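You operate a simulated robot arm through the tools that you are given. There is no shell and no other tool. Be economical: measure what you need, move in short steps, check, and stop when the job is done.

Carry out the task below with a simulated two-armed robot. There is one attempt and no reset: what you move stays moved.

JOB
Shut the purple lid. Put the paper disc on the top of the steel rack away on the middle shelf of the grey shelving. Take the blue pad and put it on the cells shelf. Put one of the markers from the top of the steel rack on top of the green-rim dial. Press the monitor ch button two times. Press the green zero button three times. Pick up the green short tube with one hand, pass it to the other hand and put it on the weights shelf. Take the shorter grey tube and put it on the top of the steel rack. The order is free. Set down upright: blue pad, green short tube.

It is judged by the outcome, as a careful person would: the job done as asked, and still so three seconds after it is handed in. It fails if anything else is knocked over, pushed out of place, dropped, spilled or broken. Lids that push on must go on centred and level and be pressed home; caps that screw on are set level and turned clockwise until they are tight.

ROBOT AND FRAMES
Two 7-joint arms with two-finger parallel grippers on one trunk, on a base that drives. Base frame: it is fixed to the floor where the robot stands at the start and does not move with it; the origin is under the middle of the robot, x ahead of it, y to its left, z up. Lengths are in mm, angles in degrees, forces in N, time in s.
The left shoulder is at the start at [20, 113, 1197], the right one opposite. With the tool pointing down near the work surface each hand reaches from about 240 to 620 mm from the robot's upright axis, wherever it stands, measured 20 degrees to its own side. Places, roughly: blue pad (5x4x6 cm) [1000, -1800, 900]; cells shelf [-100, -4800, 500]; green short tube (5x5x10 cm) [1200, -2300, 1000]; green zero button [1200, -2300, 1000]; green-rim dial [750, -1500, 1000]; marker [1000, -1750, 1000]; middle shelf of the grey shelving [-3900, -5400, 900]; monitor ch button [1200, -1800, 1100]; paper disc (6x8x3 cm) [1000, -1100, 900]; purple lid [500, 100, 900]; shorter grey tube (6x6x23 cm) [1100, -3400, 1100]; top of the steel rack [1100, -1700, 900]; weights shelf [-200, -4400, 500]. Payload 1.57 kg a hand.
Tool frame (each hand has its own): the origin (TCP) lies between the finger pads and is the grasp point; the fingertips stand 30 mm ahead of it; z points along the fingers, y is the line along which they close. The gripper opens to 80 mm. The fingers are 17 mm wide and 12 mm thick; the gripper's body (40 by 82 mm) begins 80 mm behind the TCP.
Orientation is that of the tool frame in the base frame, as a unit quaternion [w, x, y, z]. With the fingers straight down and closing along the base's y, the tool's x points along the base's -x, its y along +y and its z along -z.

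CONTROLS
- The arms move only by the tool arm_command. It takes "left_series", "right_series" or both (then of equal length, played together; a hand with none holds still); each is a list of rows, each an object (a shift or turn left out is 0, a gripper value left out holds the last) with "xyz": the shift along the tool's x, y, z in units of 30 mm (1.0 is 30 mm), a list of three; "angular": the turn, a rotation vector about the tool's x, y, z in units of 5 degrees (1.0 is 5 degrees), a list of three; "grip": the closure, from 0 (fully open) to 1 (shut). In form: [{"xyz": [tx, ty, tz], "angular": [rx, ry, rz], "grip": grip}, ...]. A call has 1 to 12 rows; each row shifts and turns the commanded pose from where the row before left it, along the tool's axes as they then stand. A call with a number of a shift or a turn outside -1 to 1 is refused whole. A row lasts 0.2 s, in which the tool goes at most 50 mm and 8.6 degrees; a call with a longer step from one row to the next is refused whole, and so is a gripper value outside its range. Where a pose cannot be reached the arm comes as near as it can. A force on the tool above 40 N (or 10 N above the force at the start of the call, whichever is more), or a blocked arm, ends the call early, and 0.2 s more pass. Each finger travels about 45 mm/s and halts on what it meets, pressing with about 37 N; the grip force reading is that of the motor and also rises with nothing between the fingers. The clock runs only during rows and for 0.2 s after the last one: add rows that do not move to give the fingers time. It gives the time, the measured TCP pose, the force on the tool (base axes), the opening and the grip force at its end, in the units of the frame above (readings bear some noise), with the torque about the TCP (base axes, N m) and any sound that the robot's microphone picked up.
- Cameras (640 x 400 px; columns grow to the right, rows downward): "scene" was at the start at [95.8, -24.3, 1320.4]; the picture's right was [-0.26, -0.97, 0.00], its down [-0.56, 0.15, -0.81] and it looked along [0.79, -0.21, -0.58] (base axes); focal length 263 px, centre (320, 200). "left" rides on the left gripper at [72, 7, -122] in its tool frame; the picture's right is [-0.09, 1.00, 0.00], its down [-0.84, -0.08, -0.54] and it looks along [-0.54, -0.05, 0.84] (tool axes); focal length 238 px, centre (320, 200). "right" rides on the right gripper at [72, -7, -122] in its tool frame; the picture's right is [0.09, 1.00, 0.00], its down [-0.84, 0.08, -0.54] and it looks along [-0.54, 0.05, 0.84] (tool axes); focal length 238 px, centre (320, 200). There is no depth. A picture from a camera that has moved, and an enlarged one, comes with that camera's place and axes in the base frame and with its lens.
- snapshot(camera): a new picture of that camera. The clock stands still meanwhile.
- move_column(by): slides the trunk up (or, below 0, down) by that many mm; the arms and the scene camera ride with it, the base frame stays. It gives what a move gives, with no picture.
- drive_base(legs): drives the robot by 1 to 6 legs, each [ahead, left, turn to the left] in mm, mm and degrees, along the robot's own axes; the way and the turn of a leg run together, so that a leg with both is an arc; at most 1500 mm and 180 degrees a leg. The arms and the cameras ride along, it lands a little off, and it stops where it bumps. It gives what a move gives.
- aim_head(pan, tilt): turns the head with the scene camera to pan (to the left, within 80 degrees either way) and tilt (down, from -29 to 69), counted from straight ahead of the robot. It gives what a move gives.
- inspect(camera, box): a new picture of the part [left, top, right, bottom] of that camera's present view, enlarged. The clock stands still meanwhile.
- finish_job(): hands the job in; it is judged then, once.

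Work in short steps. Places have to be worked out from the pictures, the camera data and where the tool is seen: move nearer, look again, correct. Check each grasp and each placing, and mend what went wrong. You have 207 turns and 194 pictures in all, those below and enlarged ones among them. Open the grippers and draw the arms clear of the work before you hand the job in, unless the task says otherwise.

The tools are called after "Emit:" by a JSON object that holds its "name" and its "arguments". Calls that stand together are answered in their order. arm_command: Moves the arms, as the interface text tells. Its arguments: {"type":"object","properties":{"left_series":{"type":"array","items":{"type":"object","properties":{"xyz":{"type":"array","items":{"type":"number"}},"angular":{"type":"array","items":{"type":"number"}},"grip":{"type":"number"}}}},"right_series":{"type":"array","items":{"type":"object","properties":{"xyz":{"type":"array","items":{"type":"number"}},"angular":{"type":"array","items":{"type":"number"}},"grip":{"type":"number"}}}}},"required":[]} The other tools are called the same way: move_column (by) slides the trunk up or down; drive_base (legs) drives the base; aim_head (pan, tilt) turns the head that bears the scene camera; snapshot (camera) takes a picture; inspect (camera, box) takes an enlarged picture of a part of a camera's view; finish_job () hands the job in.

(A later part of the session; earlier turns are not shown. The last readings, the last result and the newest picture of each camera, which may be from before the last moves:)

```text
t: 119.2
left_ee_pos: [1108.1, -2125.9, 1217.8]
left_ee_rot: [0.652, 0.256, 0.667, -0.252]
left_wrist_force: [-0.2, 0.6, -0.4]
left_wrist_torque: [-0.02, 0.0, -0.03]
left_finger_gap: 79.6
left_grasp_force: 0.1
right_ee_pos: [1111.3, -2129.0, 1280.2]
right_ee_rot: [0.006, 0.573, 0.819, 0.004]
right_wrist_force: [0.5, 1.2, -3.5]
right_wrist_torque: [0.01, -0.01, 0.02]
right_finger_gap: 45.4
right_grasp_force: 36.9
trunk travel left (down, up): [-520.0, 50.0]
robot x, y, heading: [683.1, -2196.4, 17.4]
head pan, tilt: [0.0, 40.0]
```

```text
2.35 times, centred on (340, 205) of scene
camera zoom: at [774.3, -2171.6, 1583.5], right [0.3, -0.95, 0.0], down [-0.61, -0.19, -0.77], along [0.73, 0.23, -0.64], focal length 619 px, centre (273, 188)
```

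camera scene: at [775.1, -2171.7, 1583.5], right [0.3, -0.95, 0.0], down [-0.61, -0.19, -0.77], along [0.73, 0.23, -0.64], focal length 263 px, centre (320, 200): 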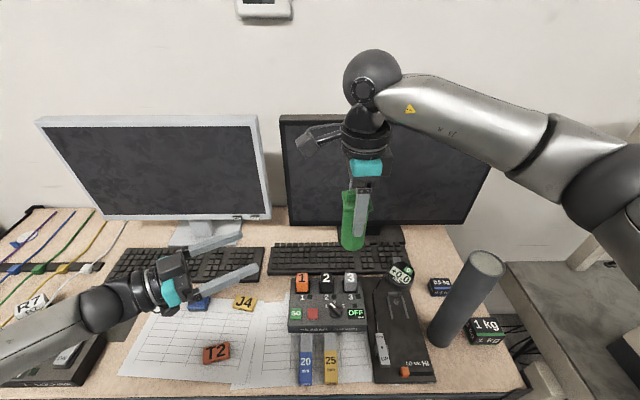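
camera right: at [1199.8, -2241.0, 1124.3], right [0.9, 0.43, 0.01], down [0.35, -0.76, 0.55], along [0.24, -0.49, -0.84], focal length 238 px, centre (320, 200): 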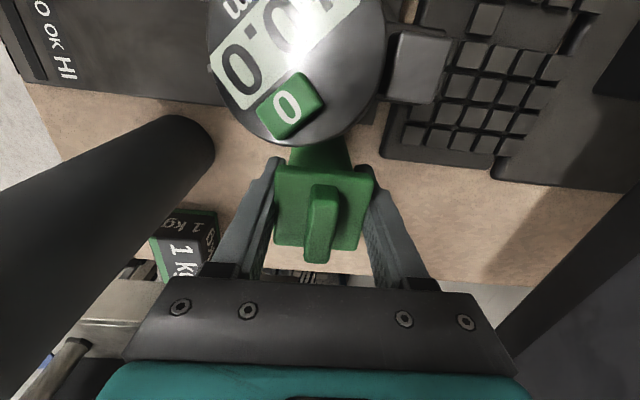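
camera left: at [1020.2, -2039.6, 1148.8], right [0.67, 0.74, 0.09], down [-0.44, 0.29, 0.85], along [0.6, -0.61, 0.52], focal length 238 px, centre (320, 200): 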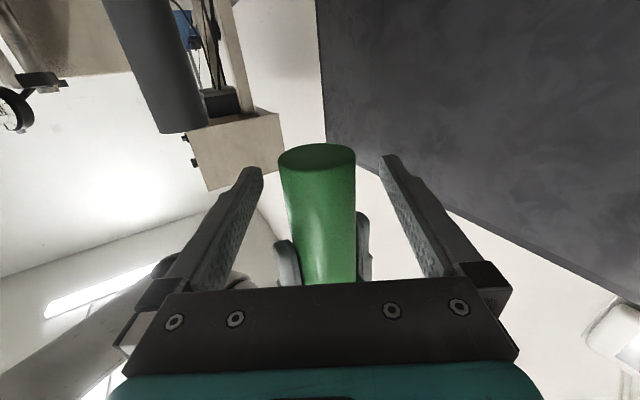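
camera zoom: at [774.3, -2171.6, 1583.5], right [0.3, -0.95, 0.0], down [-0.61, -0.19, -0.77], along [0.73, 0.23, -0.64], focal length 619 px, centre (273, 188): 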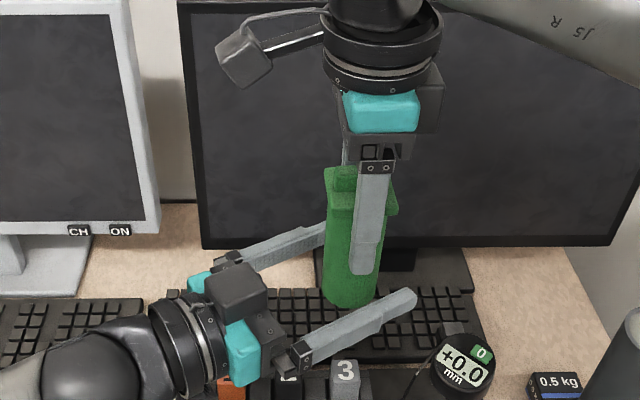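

Fingers straddle the lower body. I close the left grip, then check before letting go with the right.

Emit:
{"name": "arm_command", "arguments": {"left_series": [{"grip": 1}, {"grip": 1}, {"grip": 1}, {"grip": 1}, {"grip": 1}]}}

Emit:
{"name": "snapshot", "arguments": {"camera": "left"}}

```text
t: 120.3
left_ee_pos: [1109.6, -2124.0, 1215.8]
left_ee_rot: [0.652, 0.255, 0.669, -0.25]
left_wrist_force: [-0.4, -0.3, 0.5]
left_wrist_torque: [0.03, -0.03, -0.01]
left_finger_gap: 41.9
left_grasp_force: 36.8
right_ee_pos: [1111.6, -2128.6, 1280.4]
right_ee_rot: [0.005, 0.574, 0.819, 0.005]
right_wrist_force: [0.3, 1.2, 0.4]
right_wrist_torque: [0.0, 0.02, 0.01]
right_finger_gap: 45.5
right_grasp_force: 36.7
trunk travel left (down, up): [-520.0, 50.0]
robot x, y, heading: [681.3, -2197.3, 17.5]
head pan, tilt: [0.0, 40.0]
heard: snap
```

```text
103 pictures are left
camera left: at [1020.0, -2039.0, 1147.8], right [0.67, 0.74, 0.09], down [-0.44, 0.29, 0.85], along [0.6, -0.61, 0.52], focal length 238 px, centre (320, 200)
```

left: 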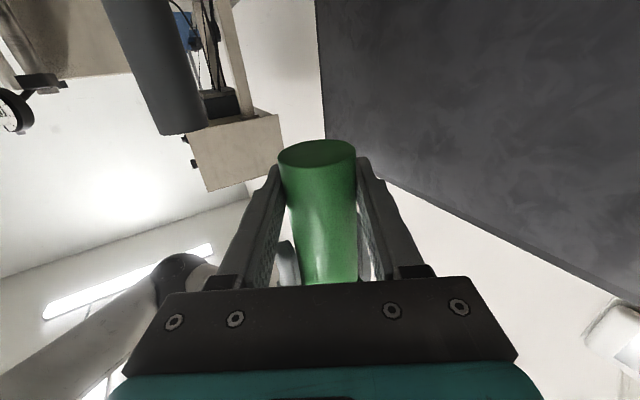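

A snap was heard; I check the tube and lid before releasing anything.

Emit:
{"name": "inspect", "arguments": {"camera": "scene", "box": [290, 140, 410, 260]}}

Emit:
{"name": "snapshot", "arguments": {"camera": "right"}}

```text
3.33 times, centred on (350, 200) of scene
camera zoom: at [774.7, -2171.9, 1583.5], right [0.3, -0.95, 0.0], down [-0.61, -0.19, -0.77], along [0.73, 0.23, -0.64], focal length 877 px, centre (220, 200)
```

zoom: 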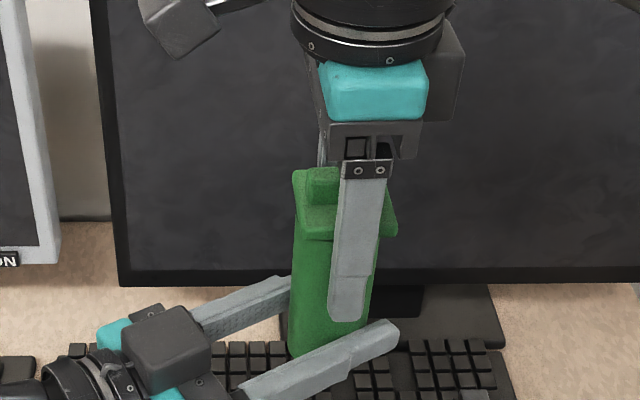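

```text
101 pictures are left
camera right: at [1078.5, -2063.2, 1401.3], right [0.9, 0.43, 0.01], down [0.35, -0.76, 0.55], along [0.24, -0.49, -0.84], focal length 238 px, centre (320, 200)
```

right: 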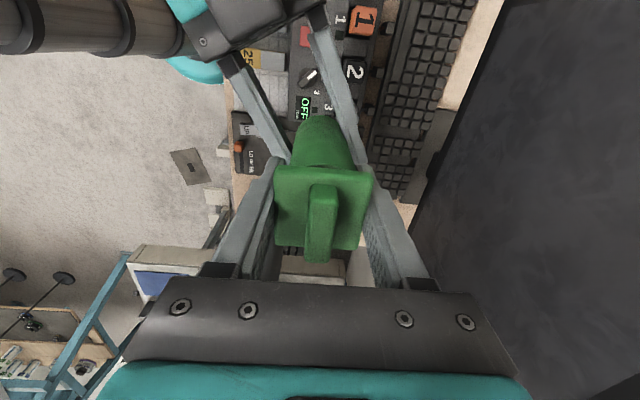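

Everything looks intact. I open the right hand while the left holds, then raise the right.

Emit:
{"name": "arm_command", "arguments": {"right_series": [{"grip": 0}, {"grip": 0}, {"grip": 0}, {"grip": 0}, {"grip": 0}]}}

Emit:
{"name": "inspect", "arguments": {"camera": "scene", "box": [290, 140, 410, 260]}}

```text
t: 121.5
left_ee_pos: [1108.7, -2124.8, 1218.2]
left_ee_rot: [0.652, 0.256, 0.668, -0.251]
left_wrist_force: [0.2, 1.0, -0.1]
left_wrist_torque: [0.01, 0.01, 0.0]
left_finger_gap: 42.2
left_grasp_force: 36.6
right_ee_pos: [1110.3, -2128.8, 1278.7]
right_ee_rot: [0.005, 0.573, 0.82, 0.004]
right_wrist_force: [0.3, 0.2, -0.6]
right_wrist_torque: [-0.02, 0.01, 0.04]
right_finger_gap: 80.1
right_grasp_force: 0.1
trunk travel left (down, up): [-520.0, 50.0]
robot x, y, heading: [681.3, -2197.6, 17.6]
head pan, tilt: [0.0, 40.0]
```

```text
3.33 times, centred on (350, 200) of scene
camera zoom: at [774.7, -2171.9, 1583.5], right [0.3, -0.95, 0.0], down [-0.61, -0.19, -0.77], along [0.73, 0.23, -0.64], focal length 877 px, centre (220, 200)
```

zoom: 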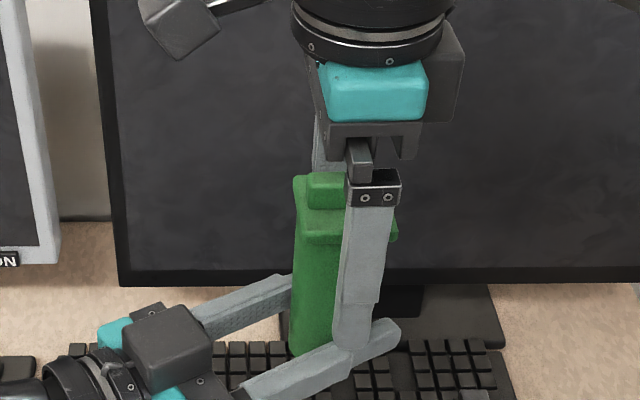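

Left holds at 42 mm. I raise the right hand clear.

Emit:
{"name": "arm_command", "arguments": {"right_series": [{"xyz": [0, 0, -0.5]}, {"xyz": [0, 0, -1]}, {"xyz": [0, 0, -1]}, {"xyz": [0, 0, -1]}, {"xyz": [0, 0, -1]}, {}]}}

Emit:
{"name": "snapshot", "arguments": {"camera": "scene"}}

```text
t: 123.0
left_ee_pos: [1108.7, -2125.8, 1218.1]
left_ee_rot: [0.652, 0.255, 0.668, -0.251]
left_wrist_force: [-0.8, -0.1, 0.1]
left_wrist_torque: [0.0, 0.01, 0.02]
left_finger_gap: 42.0
left_grasp_force: 36.8
right_ee_pos: [1109.3, -2130.0, 1415.8]
right_ee_rot: [0.005, 0.574, 0.819, 0.005]
right_wrist_force: [-0.2, -0.9, 0.8]
right_wrist_torque: [-0.01, 0.0, 0.01]
right_finger_gap: 80.0
right_grasp_force: 0.1
trunk travel left (down, up): [-520.0, 50.0]
robot x, y, heading: [682.4, -2199.5, 17.3]
head pan, tilt: [0.0, 40.0]
```

```text
99 pictures are left
camera scene: at [775.0, -2172.0, 1583.5], right [0.3, -0.95, 0.0], down [-0.61, -0.19, -0.77], along [0.73, 0.23, -0.64], focal length 263 px, centre (320, 200)
```

scene: 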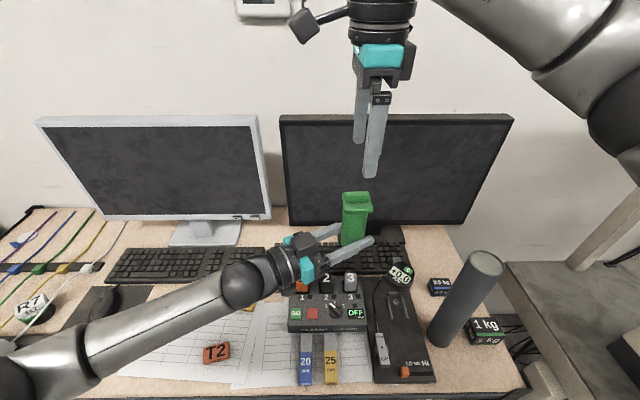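

Hand-over done: the left hand holds the tube. Next the blue pad with the right hand: I swing the left arm out to the left, then turn the robot to face about 75° so the pad is in the right hand's sector.

Emit:
{"name": "arm_command", "arguments": {"left_series": [{"xyz": [0, 0.26, -0.93]}, {"xyz": [0, 0.26, -0.93]}, {"xyz": [0, 0.26, -0.93]}, {"xyz": [0, 0.26, -0.93]}, {"xyz": [0, 0.26, -0.93]}, {"xyz": [0, 0.26, -0.93]}, {"xyz": [0, 0.26, -0.93]}, {"xyz": [0, 0.26, -0.93]}, {"xyz": [0, 0.26, -0.93]}, {"xyz": [0, 0.26, -0.93]}, {}]}}

Emit:
{"name": "drive_base", "arguments": {"legs": [[0, 0, 57]]}}

Emit:
{"name": "move_column", "arguments": {"by": -200}}

Emit:
{"name": "snapshot", "arguments": {"camera": "scene"}}

Emit:
{"name": "snapshot", "arguments": {"camera": "right"}}

```text
t: 125.3
left_ee_pos: [954.6, -1881.3, 1225.1]
left_ee_rot: [0.653, 0.256, 0.667, -0.251]
left_wrist_force: [0.1, 0.2, -3.5]
left_wrist_torque: [-0.01, 0.0, -0.01]
left_finger_gap: 42.0
left_grasp_force: 36.9
right_ee_pos: [1109.4, -2129.6, 1415.1]
right_ee_rot: [0.005, 0.574, 0.819, 0.004]
right_wrist_force: [-0.1, 0.0, -0.3]
right_wrist_torque: [0.01, 0.0, 0.01]
right_finger_gap: 80.2
right_grasp_force: 0.0
trunk travel left (down, up): [-520.0, 50.0]
robot x, y, heading: [682.8, -2197.1, 17.4]
head pan, tilt: [0.0, 40.0]
```

```text
t: 128.3
left_ee_pos: [563.6, -1799.6, 1223.4]
left_ee_rot: [0.692, -0.095, 0.709, 0.091]
left_wrist_force: [0.3, -0.4, -3.3]
left_wrist_torque: [-0.04, 0.01, 0.01]
left_finger_gap: 42.1
left_grasp_force: 37.3
right_ee_pos: [855.3, -1802.9, 1414.4]
right_ee_rot: [0.002, 0.111, 0.994, 0.007]
right_wrist_force: [0.8, 0.9, 0.8]
right_wrist_torque: [-0.03, -0.02, -0.02]
right_finger_gap: 79.9
right_grasp_force: 0.0
trunk travel left (down, up): [-520.0, 50.0]
robot x, y, heading: [685.2, -2198.2, 74.4]
head pan, tilt: [0.0, 40.0]
```

```text
t: 130.5
left_ee_pos: [562.6, -1798.9, 1025.0]
left_ee_rot: [0.693, -0.095, 0.708, 0.092]
left_wrist_force: [-0.1, -0.3, -2.6]
left_wrist_torque: [-0.02, -0.01, 0.0]
left_finger_gap: 41.6
left_grasp_force: 36.5
right_ee_pos: [856.0, -1804.0, 1214.6]
right_ee_rot: [0.002, 0.112, 0.994, 0.007]
right_wrist_force: [-0.1, 0.6, -0.4]
right_wrist_torque: [0.01, -0.03, -0.01]
right_finger_gap: 79.7
right_grasp_force: 0.1
trunk travel left (down, up): [-320.0, 250.0]
robot x, y, heading: [684.9, -2203.6, 74.8]
head pan, tilt: [0.0, 40.0]
```

```text
98 pictures are left
camera scene: at [708.9, -2108.7, 1383.6], right [0.96, -0.26, 0.0], down [-0.17, -0.62, -0.77], along [0.2, 0.74, -0.64], focal length 263 px, centre (320, 200)
```

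scene: 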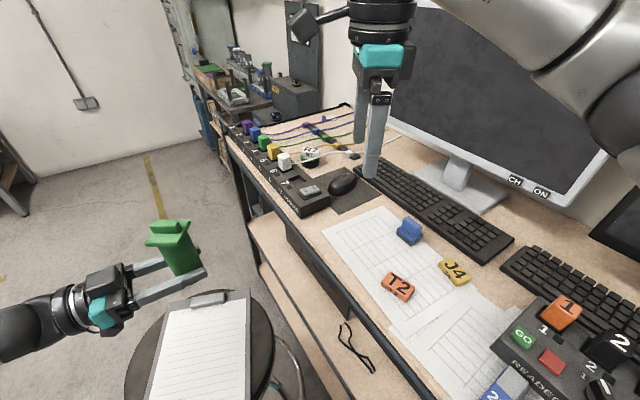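

```text
97 pictures are left
camera right: at [782.6, -1794.8, 1336.2], right [0.13, 0.99, 0.01], down [0.83, -0.12, 0.55], along [0.54, -0.06, -0.84], focal length 238 px, centre (320, 200)
```

right: 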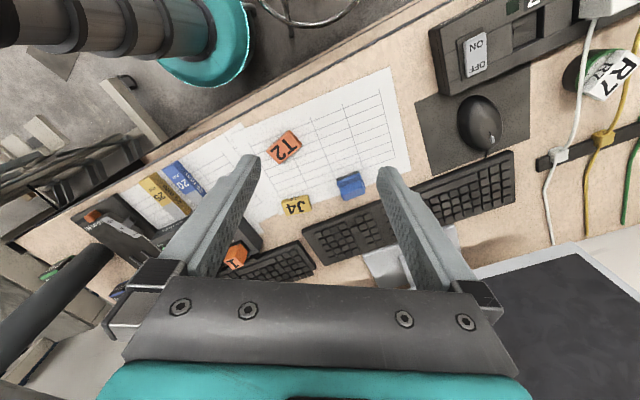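

Both views put the pad at about [1007,-1764]. I move the right hand above it at z≈1080.

Emit:
{"name": "arm_command", "arguments": {"right_series": [{"xyz": [-0.92, 0.48, 0.6]}, {"xyz": [-0.92, 0.48, 0.9]}, {"xyz": [-0.92, 0.48, 1]}, {"xyz": [-0.92, 0.48, 1]}, {"xyz": [-0.92, 0.5, 1]}, {}]}}

Emit:
{"name": "snapshot", "arguments": {"camera": "right"}}

Emit:
{"name": "inspect", "arguments": {"camera": "scene", "box": [350, 150, 490, 290]}}

```text
t: 131.9
left_ee_pos: [562.0, -1799.5, 1024.0]
left_ee_rot: [0.693, -0.095, 0.708, 0.092]
left_wrist_force: [0.4, 0.7, -2.3]
left_wrist_torque: [0.0, 0.0, -0.01]
left_finger_gap: 41.9
left_grasp_force: 37.2
right_ee_pos: [1007.0, -1760.4, 1079.8]
right_ee_rot: [0.003, 0.111, 0.994, 0.007]
right_wrist_force: [0.2, -0.4, 0.0]
right_wrist_torque: [0.03, 0.0, 0.0]
right_finger_gap: 79.9
right_grasp_force: 0.0
trunk travel left (down, up): [-320.0, 250.0]
robot x, y, heading: [683.6, -2198.0, 74.8]
head pan, tilt: [0.0, 40.0]
```

```text
96 pictures are left
camera right: at [933.9, -1752.5, 1202.0], right [0.13, 0.99, 0.01], down [0.83, -0.12, 0.55], along [0.54, -0.06, -0.84], focal length 238 px, centre (320, 200)
```

right: 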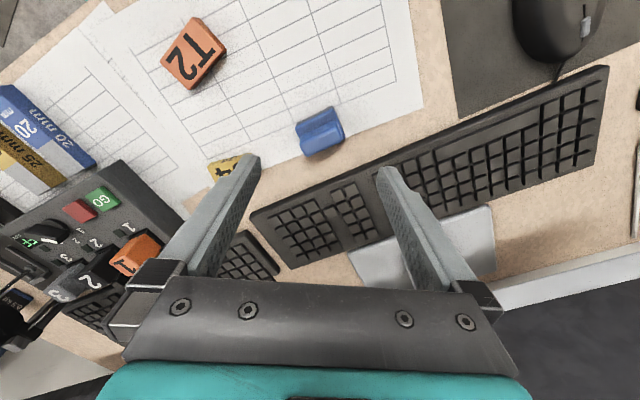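

```text
2.86 times, centred on (420, 220) of scene
camera zoom: at [708.6, -2108.7, 1383.5], right [0.96, -0.26, 0.0], down [-0.17, -0.62, -0.77], along [0.2, 0.74, -0.64], focal length 752 px, centre (34, 143)
```

zoom: 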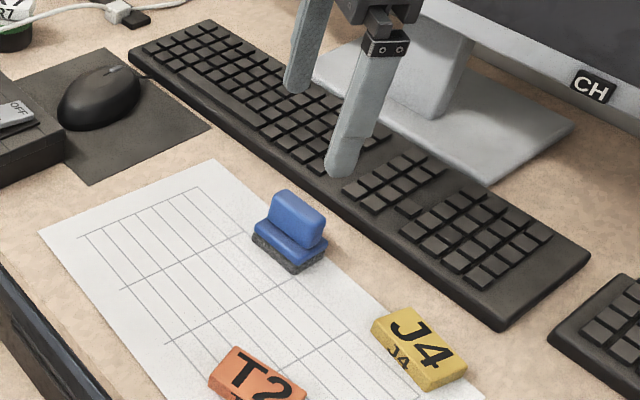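

The pad is a block with a thin blue handle, its length tilted ~20° in the view. I yaw to match its length and pitch the hand 45° forward so that it can later be set into a shelf.

Emit:
{"name": "arm_command", "arguments": {"right_series": [{"angular": [0, 0, -1]}, {"angular": [0, 0, -1]}, {"angular": [0, 0, -1]}, {"angular": [0, 0, -1]}, {"angular": [0, -1, 0]}, {"angular": [0, -1, 0]}, {"angular": [0, -1, 0]}, {"angular": [0, -1, 0]}, {"angular": [0, -1, 0]}, {"angular": [0, -1, 0]}, {"angular": [0, -1, 0]}, {"angular": [0, -1, 0]}]}}

Emit:
{"name": "snapshot", "arguments": {"camera": "right"}}

```text
t: 134.5
left_ee_pos: [562.7, -1799.5, 1024.6]
left_ee_rot: [0.694, -0.095, 0.708, 0.092]
left_wrist_force: [-0.4, -0.2, -2.8]
left_wrist_torque: [0.01, 0.0, 0.01]
left_finger_gap: 41.2
left_grasp_force: 36.3
right_ee_pos: [1006.7, -1761.3, 1081.2]
right_ee_rot: [0.346, -0.056, 0.936, 0.028]
right_wrist_force: [0.7, -0.6, -2.0]
right_wrist_torque: [0.0, 0.04, -0.02]
right_finger_gap: 80.1
right_grasp_force: 0.1
trunk travel left (down, up): [-320.0, 250.0]
robot x, y, heading: [684.9, -2198.5, 74.6]
head pan, tilt: [0.0, 40.0]
```

```text
94 pictures are left
camera right: at [874.6, -1784.2, 1126.9], right [-0.19, 0.98, -0.05], down [0.27, 0.1, 0.96], along [0.94, 0.17, -0.29], focal length 238 px, centre (320, 200)
```

right: 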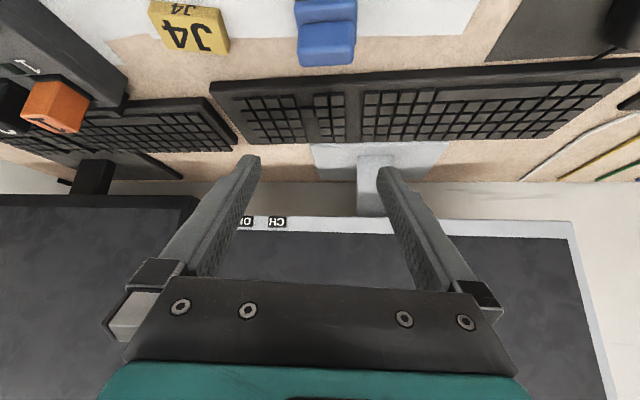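

Aligned with the handle ([1011,-1760,963], 43 mm long). I go straight down 111 mm, then close.

Emit:
{"name": "arm_command", "arguments": {"right_series": [{"xyz": [0.635, 0, 0.675]}, {"xyz": [0.635, 0, 0.675]}, {"xyz": [0.635, 0, 0.675]}, {"xyz": [0.635, 0, 0.675]}, {}]}}

Emit:
{"name": "snapshot", "arguments": {"camera": "right"}}

Emit:
{"name": "inspect", "arguments": {"camera": "scene", "box": [350, 150, 490, 290]}}

```text
t: 135.7
left_ee_pos: [562.5, -1799.2, 1024.2]
left_ee_rot: [0.693, -0.096, 0.709, 0.092]
left_wrist_force: [0.4, 0.0, -3.1]
left_wrist_torque: [-0.04, -0.02, -0.04]
left_finger_gap: 41.2
left_grasp_force: 36.6
right_ee_pos: [1001.6, -1760.1, 969.8]
right_ee_rot: [0.345, -0.057, 0.936, 0.027]
right_wrist_force: [0.6, -0.3, -0.2]
right_wrist_torque: [0.02, -0.02, 0.01]
right_finger_gap: 80.1
right_grasp_force: 0.0
trunk travel left (down, up): [-320.0, 250.0]
robot x, y, heading: [682.3, -2195.7, 74.5]
head pan, tilt: [0.0, 40.0]
```

```text
93 pictures are left
camera right: at [868.9, -1783.3, 1015.9], right [-0.2, 0.98, -0.05], down [0.27, 0.1, 0.96], along [0.94, 0.17, -0.29], focal length 238 px, centre (320, 200)
```

right: 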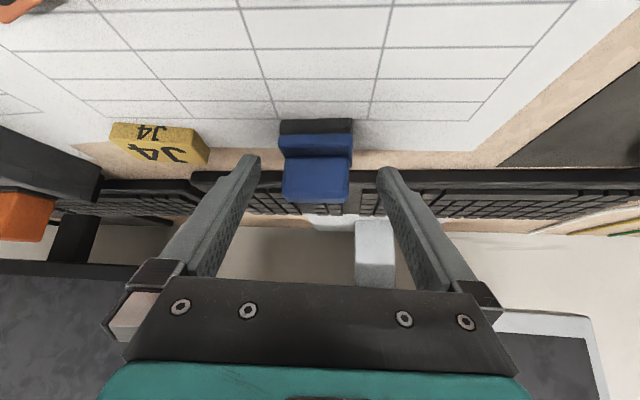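

```text
2.86 times, centred on (420, 220) of scene
camera zoom: at [708.9, -2108.7, 1383.5], right [0.96, -0.26, 0.0], down [-0.17, -0.62, -0.77], along [0.2, 0.74, -0.64], focal length 752 px, centre (34, 143)
```

zoom: 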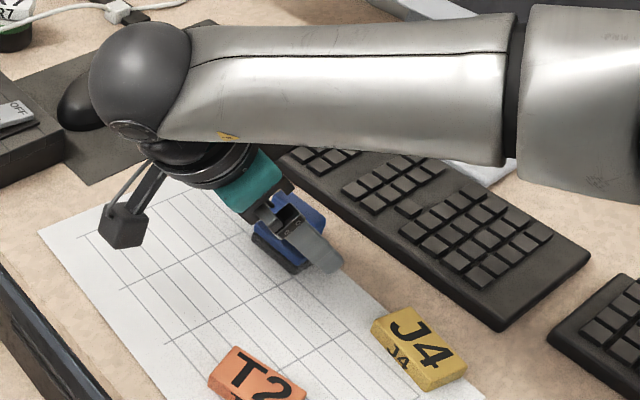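

Handle is centred between the fingers. I close and lift.

Emit:
{"name": "arm_command", "arguments": {"right_series": [{"grip": 1}, {"grip": 1}, {"grip": 1}, {"grip": 1}, {"grip": 1}, {"xyz": [-0.65, 0, -0.75]}, {"xyz": [-0.65, 0, -0.75]}, {"xyz": [-0.65, 0, -0.75]}, {}]}}

Emit:
{"name": "snapshot", "arguments": {"camera": "right"}}

```text
t: 137.7
left_ee_pos: [563.1, -1798.8, 1024.0]
left_ee_rot: [0.693, -0.095, 0.708, 0.092]
left_wrist_force: [-0.9, -0.3, -3.5]
left_wrist_torque: [0.01, 0.0, 0.01]
left_finger_gap: 41.5
left_grasp_force: 36.7
right_ee_pos: [1003.3, -1761.2, 1059.9]
right_ee_rot: [0.345, -0.058, 0.937, 0.027]
right_wrist_force: [-0.5, -0.5, -0.5]
right_wrist_torque: [-0.01, -0.02, 0.01]
right_finger_gap: 44.5
right_grasp_force: 36.4
trunk travel left (down, up): [-320.0, 250.0]
robot x, y, heading: [684.4, -2199.8, 74.5]
head pan, tilt: [0.0, 40.0]
```

```text
91 pictures are left
camera right: at [869.9, -1784.7, 1105.6], right [-0.2, 0.98, -0.05], down [0.27, 0.1, 0.96], along [0.94, 0.17, -0.29], focal length 238 px, centre (320, 200)
```

right: 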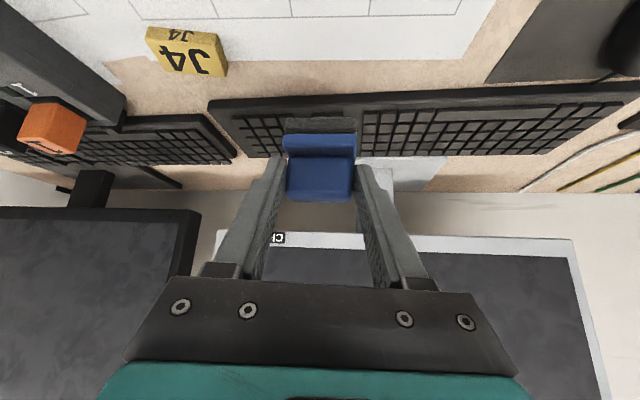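

The pad is held firmly. I pull it back a little, rotate the robot left by 175° (over free space) to face the shelves to the south, and look.

Emit:
{"name": "arm_command", "arguments": {"right_series": [{"xyz": [-0.4, 0, -0.8]}, {"xyz": [0.3, -0.9, -0.2]}, {"xyz": [0.3, -0.9, -0.2]}, {"xyz": [0.3, -0.9, -0.2]}, {"xyz": [0.3, -0.9, -0.2]}, {}]}}

Emit:
{"name": "drive_base", "arguments": {"legs": [[0, 0, 175]]}}

Emit:
{"name": "aim_head", "arguments": {"pan": 0, "tilt": 15}}

Emit:
{"name": "snapshot", "arguments": {"camera": "scene"}}

```text
t: 139.1
left_ee_pos: [563.5, -1798.6, 1025.5]
left_ee_rot: [0.693, -0.095, 0.709, 0.092]
left_wrist_force: [0.1, -0.6, -3.6]
left_wrist_torque: [0.02, 0.0, 0.01]
left_finger_gap: 41.3
left_grasp_force: 37.1
right_ee_pos: [965.9, -1873.8, 1078.8]
right_ee_rot: [0.346, -0.057, 0.936, 0.027]
right_wrist_force: [0.3, -0.1, -0.8]
right_wrist_torque: [0.01, 0.03, -0.05]
right_finger_gap: 44.6
right_grasp_force: 37.0
trunk travel left (down, up): [-320.0, 250.0]
robot x, y, heading: [683.6, -2196.8, 74.7]
head pan, tilt: [0.0, 40.0]
```

```text
t: 146.6
left_ee_pos: [770.5, -2606.8, 1024.3]
left_ee_rot: [0.064, 0.712, 0.067, -0.696]
left_wrist_force: [-0.3, 0.1, -2.2]
left_wrist_torque: [0.01, -0.02, -0.01]
left_finger_gap: 41.2
left_grasp_force: 37.1
right_ee_pos: [372.8, -2500.7, 1080.9]
right_ee_rot: [0.013, 0.938, 0.019, -0.346]
right_wrist_force: [-0.3, 0.1, -1.1]
right_wrist_torque: [-0.02, 0.0, 0.01]
right_finger_gap: 44.5
right_grasp_force: 37.0
trunk travel left (down, up): [-320.0, 250.0]
robot x, y, heading: [685.8, -2203.0, -110.1]
head pan, tilt: [0.0, 40.0]
```

```text
t: 147.5
left_ee_pos: [771.2, -2607.7, 1024.2]
left_ee_rot: [0.064, 0.711, 0.066, -0.697]
left_wrist_force: [0.3, 0.3, -3.6]
left_wrist_torque: [0.04, 0.0, -0.06]
left_finger_gap: 41.4
left_grasp_force: 37.5
right_ee_pos: [373.3, -2499.6, 1080.0]
right_ee_rot: [0.013, 0.938, 0.019, -0.346]
right_wrist_force: [0.3, -1.0, -0.7]
right_wrist_torque: [-0.01, -0.01, -0.02]
right_finger_gap: 43.9
right_grasp_force: 36.6
trunk travel left (down, up): [-320.0, 250.0]
robot x, y, heading: [680.0, -2198.3, -109.9]
head pan, tilt: [0.0, 15.0]
```

```text
90 pictures are left
camera scene: at [648.6, -2298.0, 1423.0], right [-0.94, 0.34, 0.0], down [0.09, 0.24, -0.97], along [-0.33, -0.91, -0.26], focal length 263 px, centre (320, 200)
```

scene: 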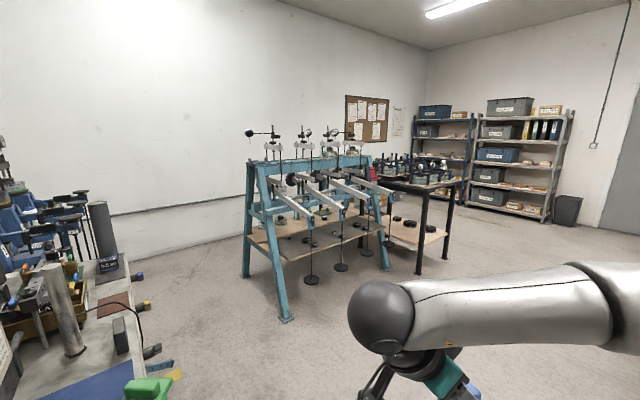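

I zoom in on the blue rig, black table and the shelving units.

Emit:
{"name": "inspect", "arguments": {"camera": "scene", "box": [230, 110, 470, 310]}}

Emit:
{"name": "inspect", "arguments": {"camera": "scene", "box": [400, 80, 600, 240]}}

```text
2.00 times, centred on (350, 210) of scene
camera zoom: at [648.6, -2298.0, 1423.0], right [-0.94, 0.34, 0.0], down [0.09, 0.24, -0.97], along [-0.33, -0.91, -0.26], focal length 526 px, centre (260, 180)
```

zoom: 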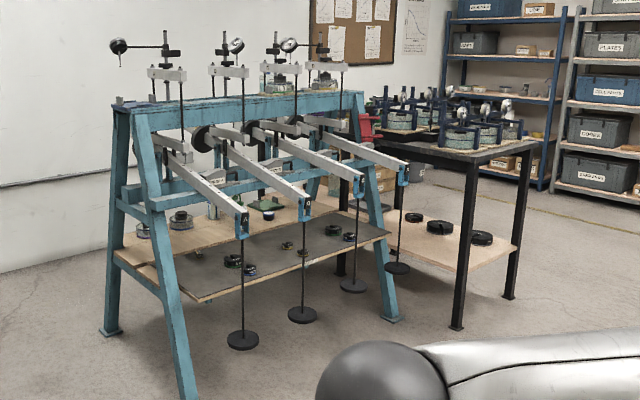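

```text
2.50 times, centred on (500, 160) of scene
camera zoom: at [648.6, -2298.0, 1423.0], right [-0.94, 0.34, 0.0], down [0.09, 0.24, -0.97], along [-0.33, -0.91, -0.26], focal length 658 px, centre (-130, 300)
```

zoom: 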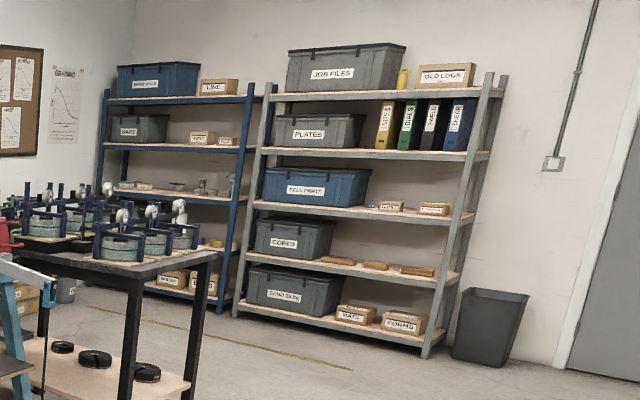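

The rig's lower mat board with weights seems the weights shelf, with a wooden strip with cells behind. I drive closer to face the rig.

Emit:
{"name": "drive_base", "arguments": {"legs": [[1370, -110, 0], [0, 0, 31]]}}

Emit:
{"name": "aim_head", "arguments": {"pan": 0, "tilt": 35}}

Emit:
{"name": "snapshot", "arguments": {"camera": "scene"}}

```text
t: 149.5
left_ee_pos: [708.1, -2738.5, 1023.5]
left_ee_rot: [0.051, 0.712, 0.074, -0.696]
left_wrist_force: [-0.2, 6.1, 7.1]
left_wrist_torque: [0.54, -1.35, 0.76]
left_finger_gap: 41.4
left_grasp_force: 36.7
right_ee_pos: [312.3, -2635.0, 1079.6]
right_ee_rot: [0.014, 0.938, 0.019, -0.345]
right_wrist_force: [0.6, 0.5, -1.1]
right_wrist_torque: [-0.01, -0.02, -0.04]
right_finger_gap: 43.7
right_grasp_force: 37.1
trunk travel left (down, up): [-320.0, 250.0]
robot x, y, heading: [621.9, -2334.0, -109.8]
head pan, tilt: [0.0, 15.0]
stopped in leg 1: the force on the tool passed its limit at 100 N (the readings are from after the stop); the commanded pose is now the measured one
```

```text
t: 150.3
left_ee_pos: [708.5, -2739.3, 1023.7]
left_ee_rot: [0.053, 0.713, 0.075, -0.696]
left_wrist_force: [0.2, 8.0, 8.1]
left_wrist_torque: [0.75, -1.7, 1.01]
left_finger_gap: 41.2
left_grasp_force: 37.4
right_ee_pos: [311.6, -2634.9, 1080.1]
right_ee_rot: [0.014, 0.938, 0.019, -0.345]
right_wrist_force: [0.5, -0.3, -1.8]
right_wrist_torque: [-0.04, -0.02, -0.03]
right_finger_gap: 44.0
right_grasp_force: 37.3
trunk travel left (down, up): [-320.0, 250.0]
robot x, y, heading: [621.1, -2336.5, -109.8]
head pan, tilt: [0.0, 35.0]
```

```text
87 pictures are left
camera scene: at [588.1, -2427.2, 1391.3], right [-0.94, 0.34, 0.0], down [0.2, 0.54, -0.82], along [-0.28, -0.77, -0.57], focal length 263 px, centre (320, 200)
```

scene: 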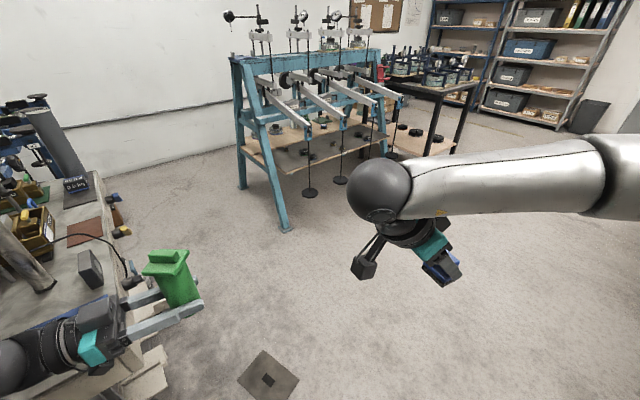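

The left hand's underside bumped the machine table's edge. I back straight out the way I came and move sideways away from it, then check the state.

Emit:
{"name": "drive_base", "arguments": {"legs": [[-60, 0, 0], [0, -350, 0]]}}

Emit:
{"name": "snapshot", "arguments": {"camera": "scene"}}

Emit:
{"name": "snapshot", "arguments": {"camera": "left"}}

```text
t: 153.3
left_ee_pos: [421.2, -2625.7, 1023.1]
left_ee_rot: [0.052, 0.713, 0.076, -0.695]
left_wrist_force: [0.6, -0.9, -2.9]
left_wrist_torque: [0.01, -0.01, -0.04]
left_finger_gap: 41.2
left_grasp_force: 37.0
right_ee_pos: [24.5, -2520.9, 1079.1]
right_ee_rot: [0.014, 0.938, 0.02, -0.345]
right_wrist_force: [0.4, -0.3, -0.5]
right_wrist_torque: [0.01, 0.0, 0.0]
right_finger_gap: 43.7
right_grasp_force: 37.2
trunk travel left (down, up): [-320.0, 250.0]
robot x, y, heading: [334.0, -2214.3, -109.7]
head pan, tilt: [0.0, 35.0]
stopped in leg 2: the robot was blocked; the commanded pose is now the measured one
```

```text
86 pictures are left
camera scene: at [301.0, -2313.9, 1391.0], right [-0.94, 0.34, 0.0], down [0.19, 0.54, -0.82], along [-0.28, -0.77, -0.57], focal length 263 px, centre (320, 200)
```

scene: 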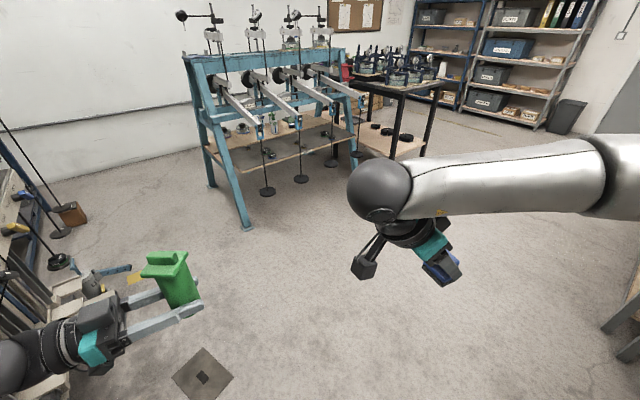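

```text
85 pictures are left
camera left: at [543.3, -2609.3, 953.9], right [0.18, -0.98, 0.06], down [0.5, 0.14, 0.85], along [-0.85, -0.12, 0.52], focal length 238 px, centre (320, 200)
```

left: 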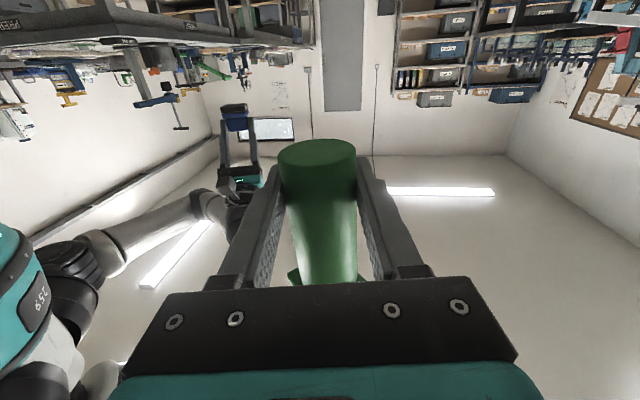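

It stopped ~40 mm early, reporting blocked. I look to the right to see what could be there.

Emit:
{"name": "aim_head", "arguments": {"pan": -75, "tilt": 45}}

Emit:
{"name": "snapshot", "arguments": {"camera": "scene"}}

```text
t: 154.8
left_ee_pos: [420.7, -2625.2, 1023.2]
left_ee_rot: [0.052, 0.713, 0.076, -0.695]
left_wrist_force: [1.1, 0.5, -3.3]
left_wrist_torque: [-0.02, 0.05, 0.03]
left_finger_gap: 41.4
left_grasp_force: 37.0
right_ee_pos: [25.0, -2519.9, 1079.3]
right_ee_rot: [0.013, 0.938, 0.019, -0.346]
right_wrist_force: [-0.4, -0.7, -0.6]
right_wrist_torque: [0.03, -0.02, -0.01]
right_finger_gap: 43.1
right_grasp_force: 36.9
trunk travel left (down, up): [-320.0, 250.0]
robot x, y, heading: [331.5, -2220.9, -109.7]
head pan, tilt: [-75.0, 45.0]
```

```text
84 pictures are left
camera scene: at [249.5, -2223.9, 1376.3], right [0.08, 1.0, 0.0], down [0.7, -0.06, -0.71], along [-0.7, 0.06, -0.71], focal length 263 px, centre (320, 200)
```

scene: 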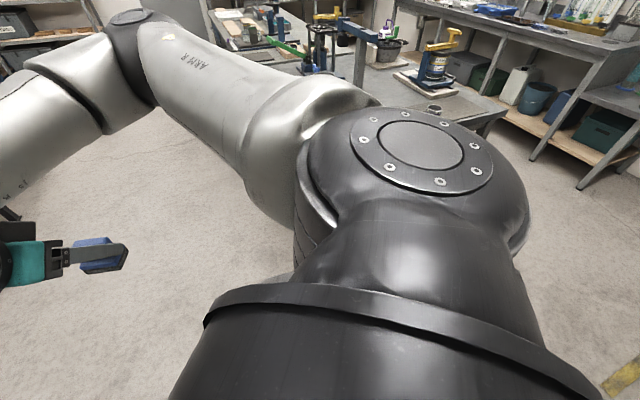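

Nothing visible is close; the arms are fine. I head on to the rig now, well clear of the machine table.

Emit:
{"name": "drive_base", "arguments": {"legs": [[700, 80, 0], [540, 80, 0], [0, 0, 31]]}}

Emit:
{"name": "aim_head", "arguments": {"pan": 5, "tilt": 35}}

Emit:
{"name": "snapshot", "arguments": {"camera": "scene"}}

```text
t: 162.9
left_ee_pos: [343.6, -3745.9, 1022.8]
left_ee_rot: [0.236, 0.667, 0.264, -0.656]
left_wrist_force: [0.1, -0.7, -3.0]
left_wrist_torque: [0.01, 0.0, 0.02]
left_finger_gap: 41.7
left_grasp_force: 36.7
right_ee_pos: [-50.3, -3861.3, 1078.3]
right_ee_rot: [0.105, 0.899, 0.269, -0.33]
right_wrist_force: [-0.1, 0.4, 0.0]
right_wrist_torque: [-0.02, 0.01, 0.01]
right_finger_gap: 43.0
right_grasp_force: 36.9
trunk travel left (down, up): [-320.0, 250.0]
robot x, y, heading: [58.7, -3447.9, -78.7]
head pan, tilt: [-75.0, 45.0]
```

```text
t: 164.4
left_ee_pos: [345.1, -3747.5, 1022.3]
left_ee_rot: [0.236, 0.667, 0.263, -0.656]
left_wrist_force: [1.4, 0.2, -2.8]
left_wrist_torque: [-0.02, 0.01, 0.02]
left_finger_gap: 41.6
left_grasp_force: 36.5
right_ee_pos: [-50.4, -3862.4, 1079.4]
right_ee_rot: [0.105, 0.899, 0.269, -0.33]
right_wrist_force: [0.1, -0.1, -1.0]
right_wrist_torque: [0.03, 0.0, 0.06]
right_finger_gap: 43.1
right_grasp_force: 37.2
trunk travel left (down, up): [-320.0, 250.0]
robot x, y, heading: [58.8, -3445.5, -78.8]
head pan, tilt: [5.0, 35.0]
```

```text
83 pictures are left
camera scene: at [87.2, -3540.5, 1391.1], right [-0.96, -0.28, 0.0], down [-0.16, 0.55, -0.82], along [0.23, -0.79, -0.57], focal length 263 px, centre (320, 200)
```

scene: 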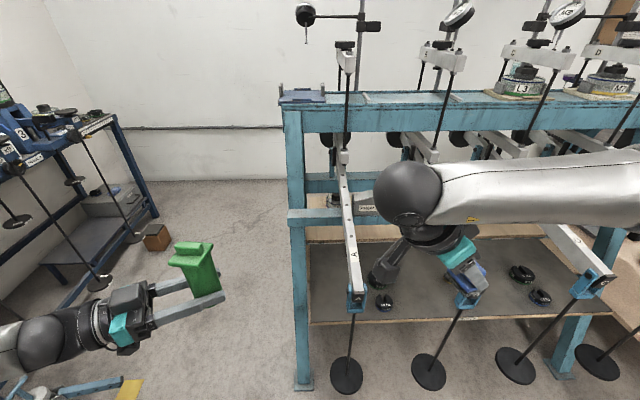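

I zoom into the rig's shelf to identify the boards and labels.

Emit:
{"name": "inspect", "arguments": {"camera": "scene", "box": [280, 170, 640, 400]}}

Emit:
{"name": "snapshot", "arguments": {"camera": "right"}}

```text
1.74 times, centred on (460, 285) of scene
camera zoom: at [87.2, -3540.5, 1391.1], right [-0.96, -0.28, 0.0], down [-0.16, 0.55, -0.82], along [0.23, -0.79, -0.57], focal length 458 px, centre (76, 52)
```

zoom: 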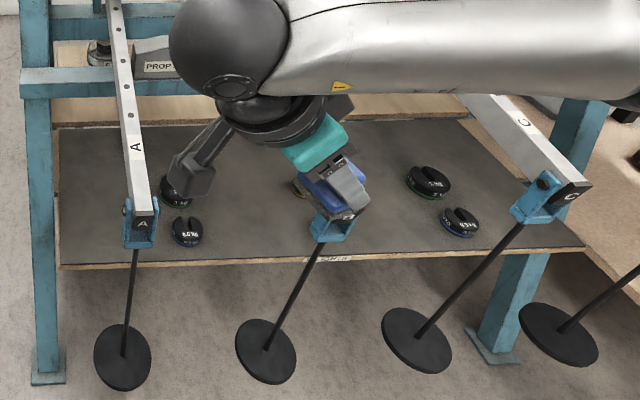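

```text
81 pictures are left
camera right: at [57.1, -3780.7, 1124.5], right [0.61, -0.79, -0.05], down [-0.2, -0.21, 0.96], along [-0.77, -0.57, -0.29], focal length 238 px, centre (320, 200)
```

right: 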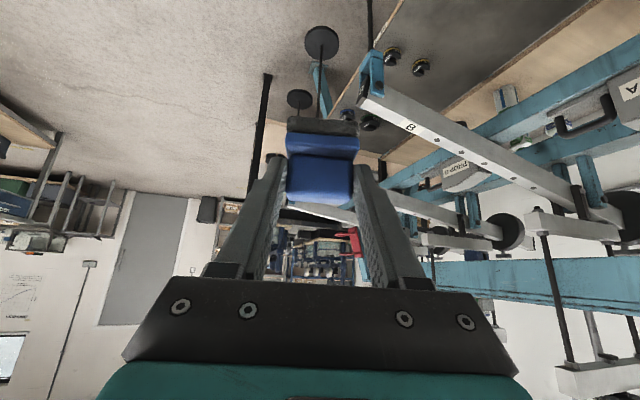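

The mat board in front (tagged) is the weights shelf; the wooden board behind it carries cells. There's a free gap between levers A and B for the tube. I extend the left hand and turn it to point straight ahead.

Emit:
{"name": "arm_command", "arguments": {"left_series": [{"xyz": [0, 0.44, 0.96]}, {"xyz": [0, 0.44, 0.96]}, {"xyz": [0, 0.44, 0.96]}, {"xyz": [0, 0.44, 0.96]}, {"xyz": [0, 0.44, 0.96]}, {"angular": [-1, 0, 0]}, {"angular": [-1, 0, 0]}, {"angular": [-1, 0, 0]}, {"angular": [-1, 0, 0]}, {"angular": [-1, 0, 0]}, {"angular": [-1, 0, 0]}, {}]}}

Emit:
{"name": "arm_command", "arguments": {"left_series": [{"angular": [-1, 0, 0]}, {"angular": [-1, 0, 0]}, {"angular": [-1, 0, 0]}, {"angular": [-1, 0, 0]}, {"angular": [-1, 0, 0]}, {}]}}

Emit:
{"name": "snapshot", "arguments": {"camera": "left"}}

```text
t: 167.0
left_ee_pos: [280.7, -3892.2, 1017.6]
left_ee_rot: [0.401, 0.583, 0.424, -0.565]
left_wrist_force: [0.6, -0.7, -3.6]
left_wrist_torque: [0.02, 0.0, -0.01]
left_finger_gap: 41.4
left_grasp_force: 36.9
right_ee_pos: [-50.4, -3861.1, 1078.9]
right_ee_rot: [0.105, 0.899, 0.269, -0.329]
right_wrist_force: [0.1, 0.2, -0.1]
right_wrist_torque: [0.02, -0.02, -0.02]
right_finger_gap: 42.8
right_grasp_force: 36.7
trunk travel left (down, up): [-320.0, 250.0]
robot x, y, heading: [60.1, -3446.9, -79.0]
head pan, tilt: [5.0, 35.0]
```

```text
t: 168.4
left_ee_pos: [280.4, -3889.8, 1017.8]
left_ee_rot: [0.517, 0.483, 0.537, -0.46]
left_wrist_force: [0.8, -0.3, -2.8]
left_wrist_torque: [0.01, 0.04, 0.0]
left_finger_gap: 41.2
left_grasp_force: 36.8
right_ee_pos: [-49.0, -3862.5, 1078.2]
right_ee_rot: [0.105, 0.899, 0.27, -0.33]
right_wrist_force: [0.2, 0.0, 0.6]
right_wrist_torque: [0.01, 0.01, -0.01]
right_finger_gap: 43.1
right_grasp_force: 37.5
trunk travel left (down, up): [-320.0, 250.0]
robot x, y, heading: [57.2, -3445.5, -78.8]
head pan, tilt: [5.0, 35.0]
```

```text
80 pictures are left
camera left: at [272.3, -3768.4, 950.1], right [0.99, 0.11, 0.1], down [-0.14, 0.49, 0.86], along [0.04, -0.86, 0.5], focal length 238 px, centre (320, 200)
```

left: 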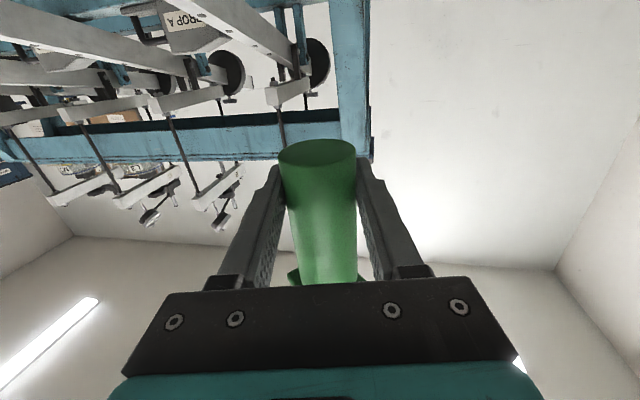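

Now I lower the trunk 280 mm for the low shelf and pull the right hand (pad) up and back out of the way.

Emit:
{"name": "arm_command", "arguments": {"right_series": [{"xyz": [-0.524, -0.5, -0.93]}, {"xyz": [-0.524, -0.5, -0.93]}, {"xyz": [-0.524, -0.5, -0.93]}, {"xyz": [-0.524, -0.5, -0.93]}, {"xyz": [-0.524, -0.5, -0.93]}, {"xyz": [-0.524, -0.5, -0.93]}, {"xyz": [-0.524, -0.5, -0.93]}, {"xyz": [-0.524, -0.5, -0.93]}, {}]}}

Emit:
{"name": "move_column", "arguments": {"by": -280}}

Emit:
{"name": "drive_base", "arguments": {"legs": [[0, -380, 6]]}}

Emit:
{"name": "aim_head", "arguments": {"pan": 0, "tilt": 35}}

Emit:
{"name": "snapshot", "arguments": {"camera": "scene"}}

```text
t: 170.4
left_ee_pos: [279.9, -3892.1, 1015.6]
left_ee_rot: [0.518, 0.482, 0.537, -0.46]
left_wrist_force: [0.2, -0.4, -2.3]
left_wrist_torque: [0.04, -0.03, 0.03]
left_finger_gap: 41.3
left_grasp_force: 36.9
right_ee_pos: [-76.8, -3733.1, 1328.0]
right_ee_rot: [0.104, 0.899, 0.269, -0.329]
right_wrist_force: [-0.8, -0.7, -0.6]
right_wrist_torque: [0.0, -0.02, 0.01]
right_finger_gap: 42.8
right_grasp_force: 36.8
trunk travel left (down, up): [-320.0, 250.0]
robot x, y, heading: [62.5, -3447.2, -79.0]
head pan, tilt: [5.0, 35.0]
```

```text
t: 173.3
left_ee_pos: [279.2, -3891.5, 737.5]
left_ee_rot: [0.516, 0.483, 0.536, -0.461]
left_wrist_force: [-0.5, -0.4, -3.2]
left_wrist_torque: [0.0, 0.02, 0.01]
left_finger_gap: 41.4
left_grasp_force: 37.3
right_ee_pos: [-78.1, -3732.4, 1047.5]
right_ee_rot: [0.105, 0.899, 0.269, -0.329]
right_wrist_force: [0.1, 0.0, -1.1]
right_wrist_torque: [0.01, -0.05, -0.02]
right_finger_gap: 42.9
right_grasp_force: 37.0
trunk travel left (down, up): [-40.0, 530.0]
robot x, y, heading: [59.2, -3443.2, -79.0]
head pan, tilt: [5.0, 35.0]
```

```text
t: 174.8
left_ee_pos: [155.9, -3912.9, 733.4]
left_ee_rot: [0.53, 0.471, 0.552, -0.44]
left_wrist_force: [1.1, 0.7, -4.2]
left_wrist_torque: [0.04, -0.01, -0.01]
left_finger_gap: 41.2
left_grasp_force: 37.3
right_ee_pos: [-215.6, -3771.6, 1048.0]
right_ee_rot: [0.112, 0.893, 0.289, -0.327]
right_wrist_force: [1.0, 0.2, -0.6]
right_wrist_torque: [0.03, -0.02, -0.03]
right_finger_gap: 43.0
right_grasp_force: 37.1
trunk travel left (down, up): [-40.0, 530.0]
robot x, y, heading: [-91.6, -3477.6, -76.1]
head pan, tilt: [5.0, 35.0]
stopped in leg 1: the force on the tool passed its limit at 46 N (the readings are from after the stop); the commanded pose is now the measured one
```

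```text
t: 175.4
left_ee_pos: [156.1, -3912.3, 735.3]
left_ee_rot: [0.531, 0.47, 0.551, -0.44]
left_wrist_force: [-0.1, -0.2, -2.8]
left_wrist_torque: [0.01, 0.03, 0.0]
left_finger_gap: 41.3
left_grasp_force: 36.6
right_ee_pos: [-216.2, -3771.3, 1047.9]
right_ee_rot: [0.112, 0.893, 0.29, -0.327]
right_wrist_force: [-0.7, 0.8, -1.0]
right_wrist_torque: [0.02, 0.0, 0.0]
right_finger_gap: 42.9
right_grasp_force: 36.4
trunk travel left (down, up): [-40.0, 530.0]
robot x, y, heading: [-92.3, -3476.7, -76.5]
head pan, tilt: [0.0, 35.0]
```

```text
79 pictures are left
camera scene: at [-66.9, -3574.4, 1111.5], right [-0.97, -0.24, 0.0], down [-0.14, 0.55, -0.82], along [0.2, -0.8, -0.57], focal length 263 px, centre (320, 200)
```

scene: 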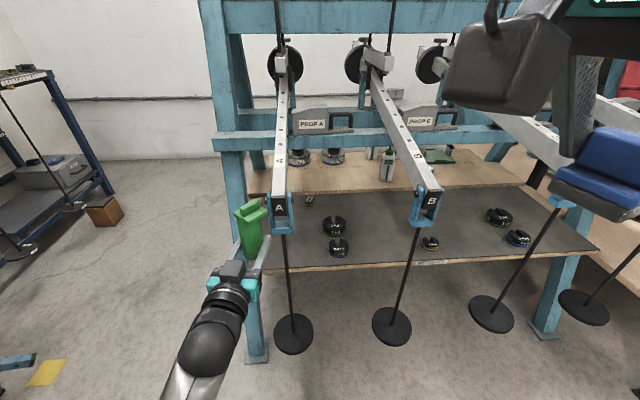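

The left hand brushed lever A's end. I move away left and back, and check lever A.

Emit:
{"name": "drive_base", "arguments": {"legs": [[0, 60, 0], [-220, 0, 0]]}}

Emit:
{"name": "snapshot", "arguments": {"camera": "scene"}}

```text
t: 177.7
left_ee_pos: [162.9, -3682.3, 735.3]
left_ee_rot: [0.531, 0.469, 0.552, -0.44]
left_wrist_force: [0.6, 0.3, -3.1]
left_wrist_torque: [0.0, 0.03, -0.01]
left_finger_gap: 41.5
left_grasp_force: 36.9
right_ee_pos: [-208.8, -3543.5, 1048.8]
right_ee_rot: [0.111, 0.893, 0.29, -0.327]
right_wrist_force: [0.3, -0.5, -1.3]
right_wrist_torque: [0.03, -0.01, 0.0]
right_finger_gap: 42.8
right_grasp_force: 37.1
trunk travel left (down, up): [-40.0, 530.0]
robot x, y, heading: [-81.7, -3247.0, -76.2]
head pan, tilt: [0.0, 35.0]
```

```text
78 pictures are left
camera scene: at [-61.2, -3346.1, 1111.4], right [-0.97, -0.24, 0.0], down [-0.14, 0.55, -0.82], along [0.2, -0.8, -0.57], focal length 263 px, centre (320, 200)
```

scene: 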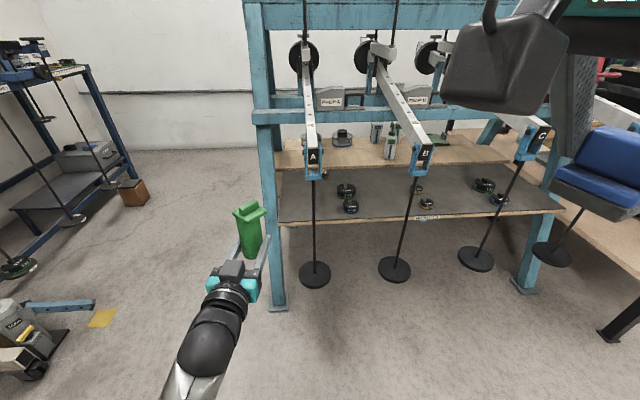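

Lever A looks fine. Triangulation puts the mat's edge at z≈510, and the A–B gap is about 300 mm wide with two weights left of centre. I line up a slightly oblique approach through that gap and lower the left hand.

Emit:
{"name": "drive_base", "arguments": {"legs": [[76, -218, -7.8]]}}

Emit:
{"name": "arm_command", "arguments": {"left_series": [{"xyz": [1, 0, 0]}, {"xyz": [1, 0, 0]}, {"xyz": [1, 0, 0]}, {"xyz": [1, 0, 0]}, {"xyz": [1, 0, 0]}, {"xyz": [0.9, 0, 0]}, {}]}}

Emit:
{"name": "snapshot", "arguments": {"camera": "scene"}}

```text
t: 179.4
left_ee_pos: [-99.4, -3825.2, 735.0]
left_ee_rot: [0.5, 0.506, 0.519, -0.474]
left_wrist_force: [-0.8, 0.9, -3.4]
left_wrist_torque: [0.03, 0.0, -0.01]
left_finger_gap: 41.4
left_grasp_force: 37.1
right_ee_pos: [-450.0, -3637.5, 1048.1]
right_ee_rot: [0.09, 0.91, 0.229, -0.333]
right_wrist_force: [0.7, 0.5, 0.0]
right_wrist_torque: [0.01, -0.01, -0.01]
right_finger_gap: 42.7
right_grasp_force: 37.8
trunk travel left (down, up): [-40.0, 530.0]
robot x, y, heading: [-290.3, -3359.3, -84.2]
head pan, tilt: [0.0, 35.0]
```

```text
t: 181.0
left_ee_pos: [-99.6, -3817.2, 557.2]
left_ee_rot: [0.5, 0.506, 0.519, -0.474]
left_wrist_force: [-0.2, 1.0, -2.6]
left_wrist_torque: [0.03, 0.01, -0.02]
left_finger_gap: 41.4
left_grasp_force: 36.8
right_ee_pos: [-450.4, -3636.3, 1047.4]
right_ee_rot: [0.09, 0.91, 0.228, -0.333]
right_wrist_force: [-0.1, -1.0, -0.8]
right_wrist_torque: [0.01, 0.01, -0.02]
right_finger_gap: 42.8
right_grasp_force: 37.7
trunk travel left (down, up): [-40.0, 530.0]
robot x, y, heading: [-286.5, -3360.9, -84.0]
head pan, tilt: [0.0, 35.0]
```

```text
77 pictures are left
camera scene: at [-276.2, -3460.8, 1111.4], right [-0.99, -0.1, 0.0], down [-0.06, 0.57, -0.82], along [0.09, -0.82, -0.57], focal length 263 px, centre (320, 200)
```

scene: 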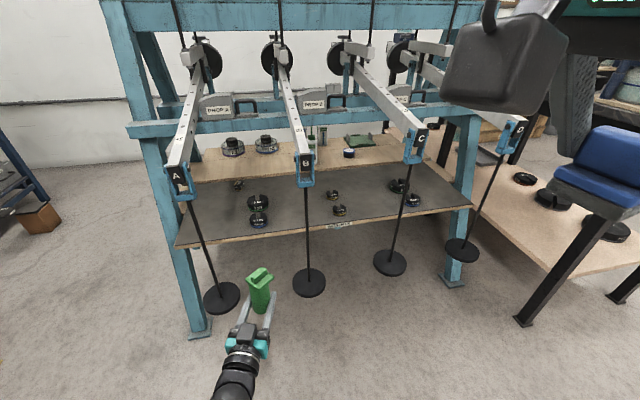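

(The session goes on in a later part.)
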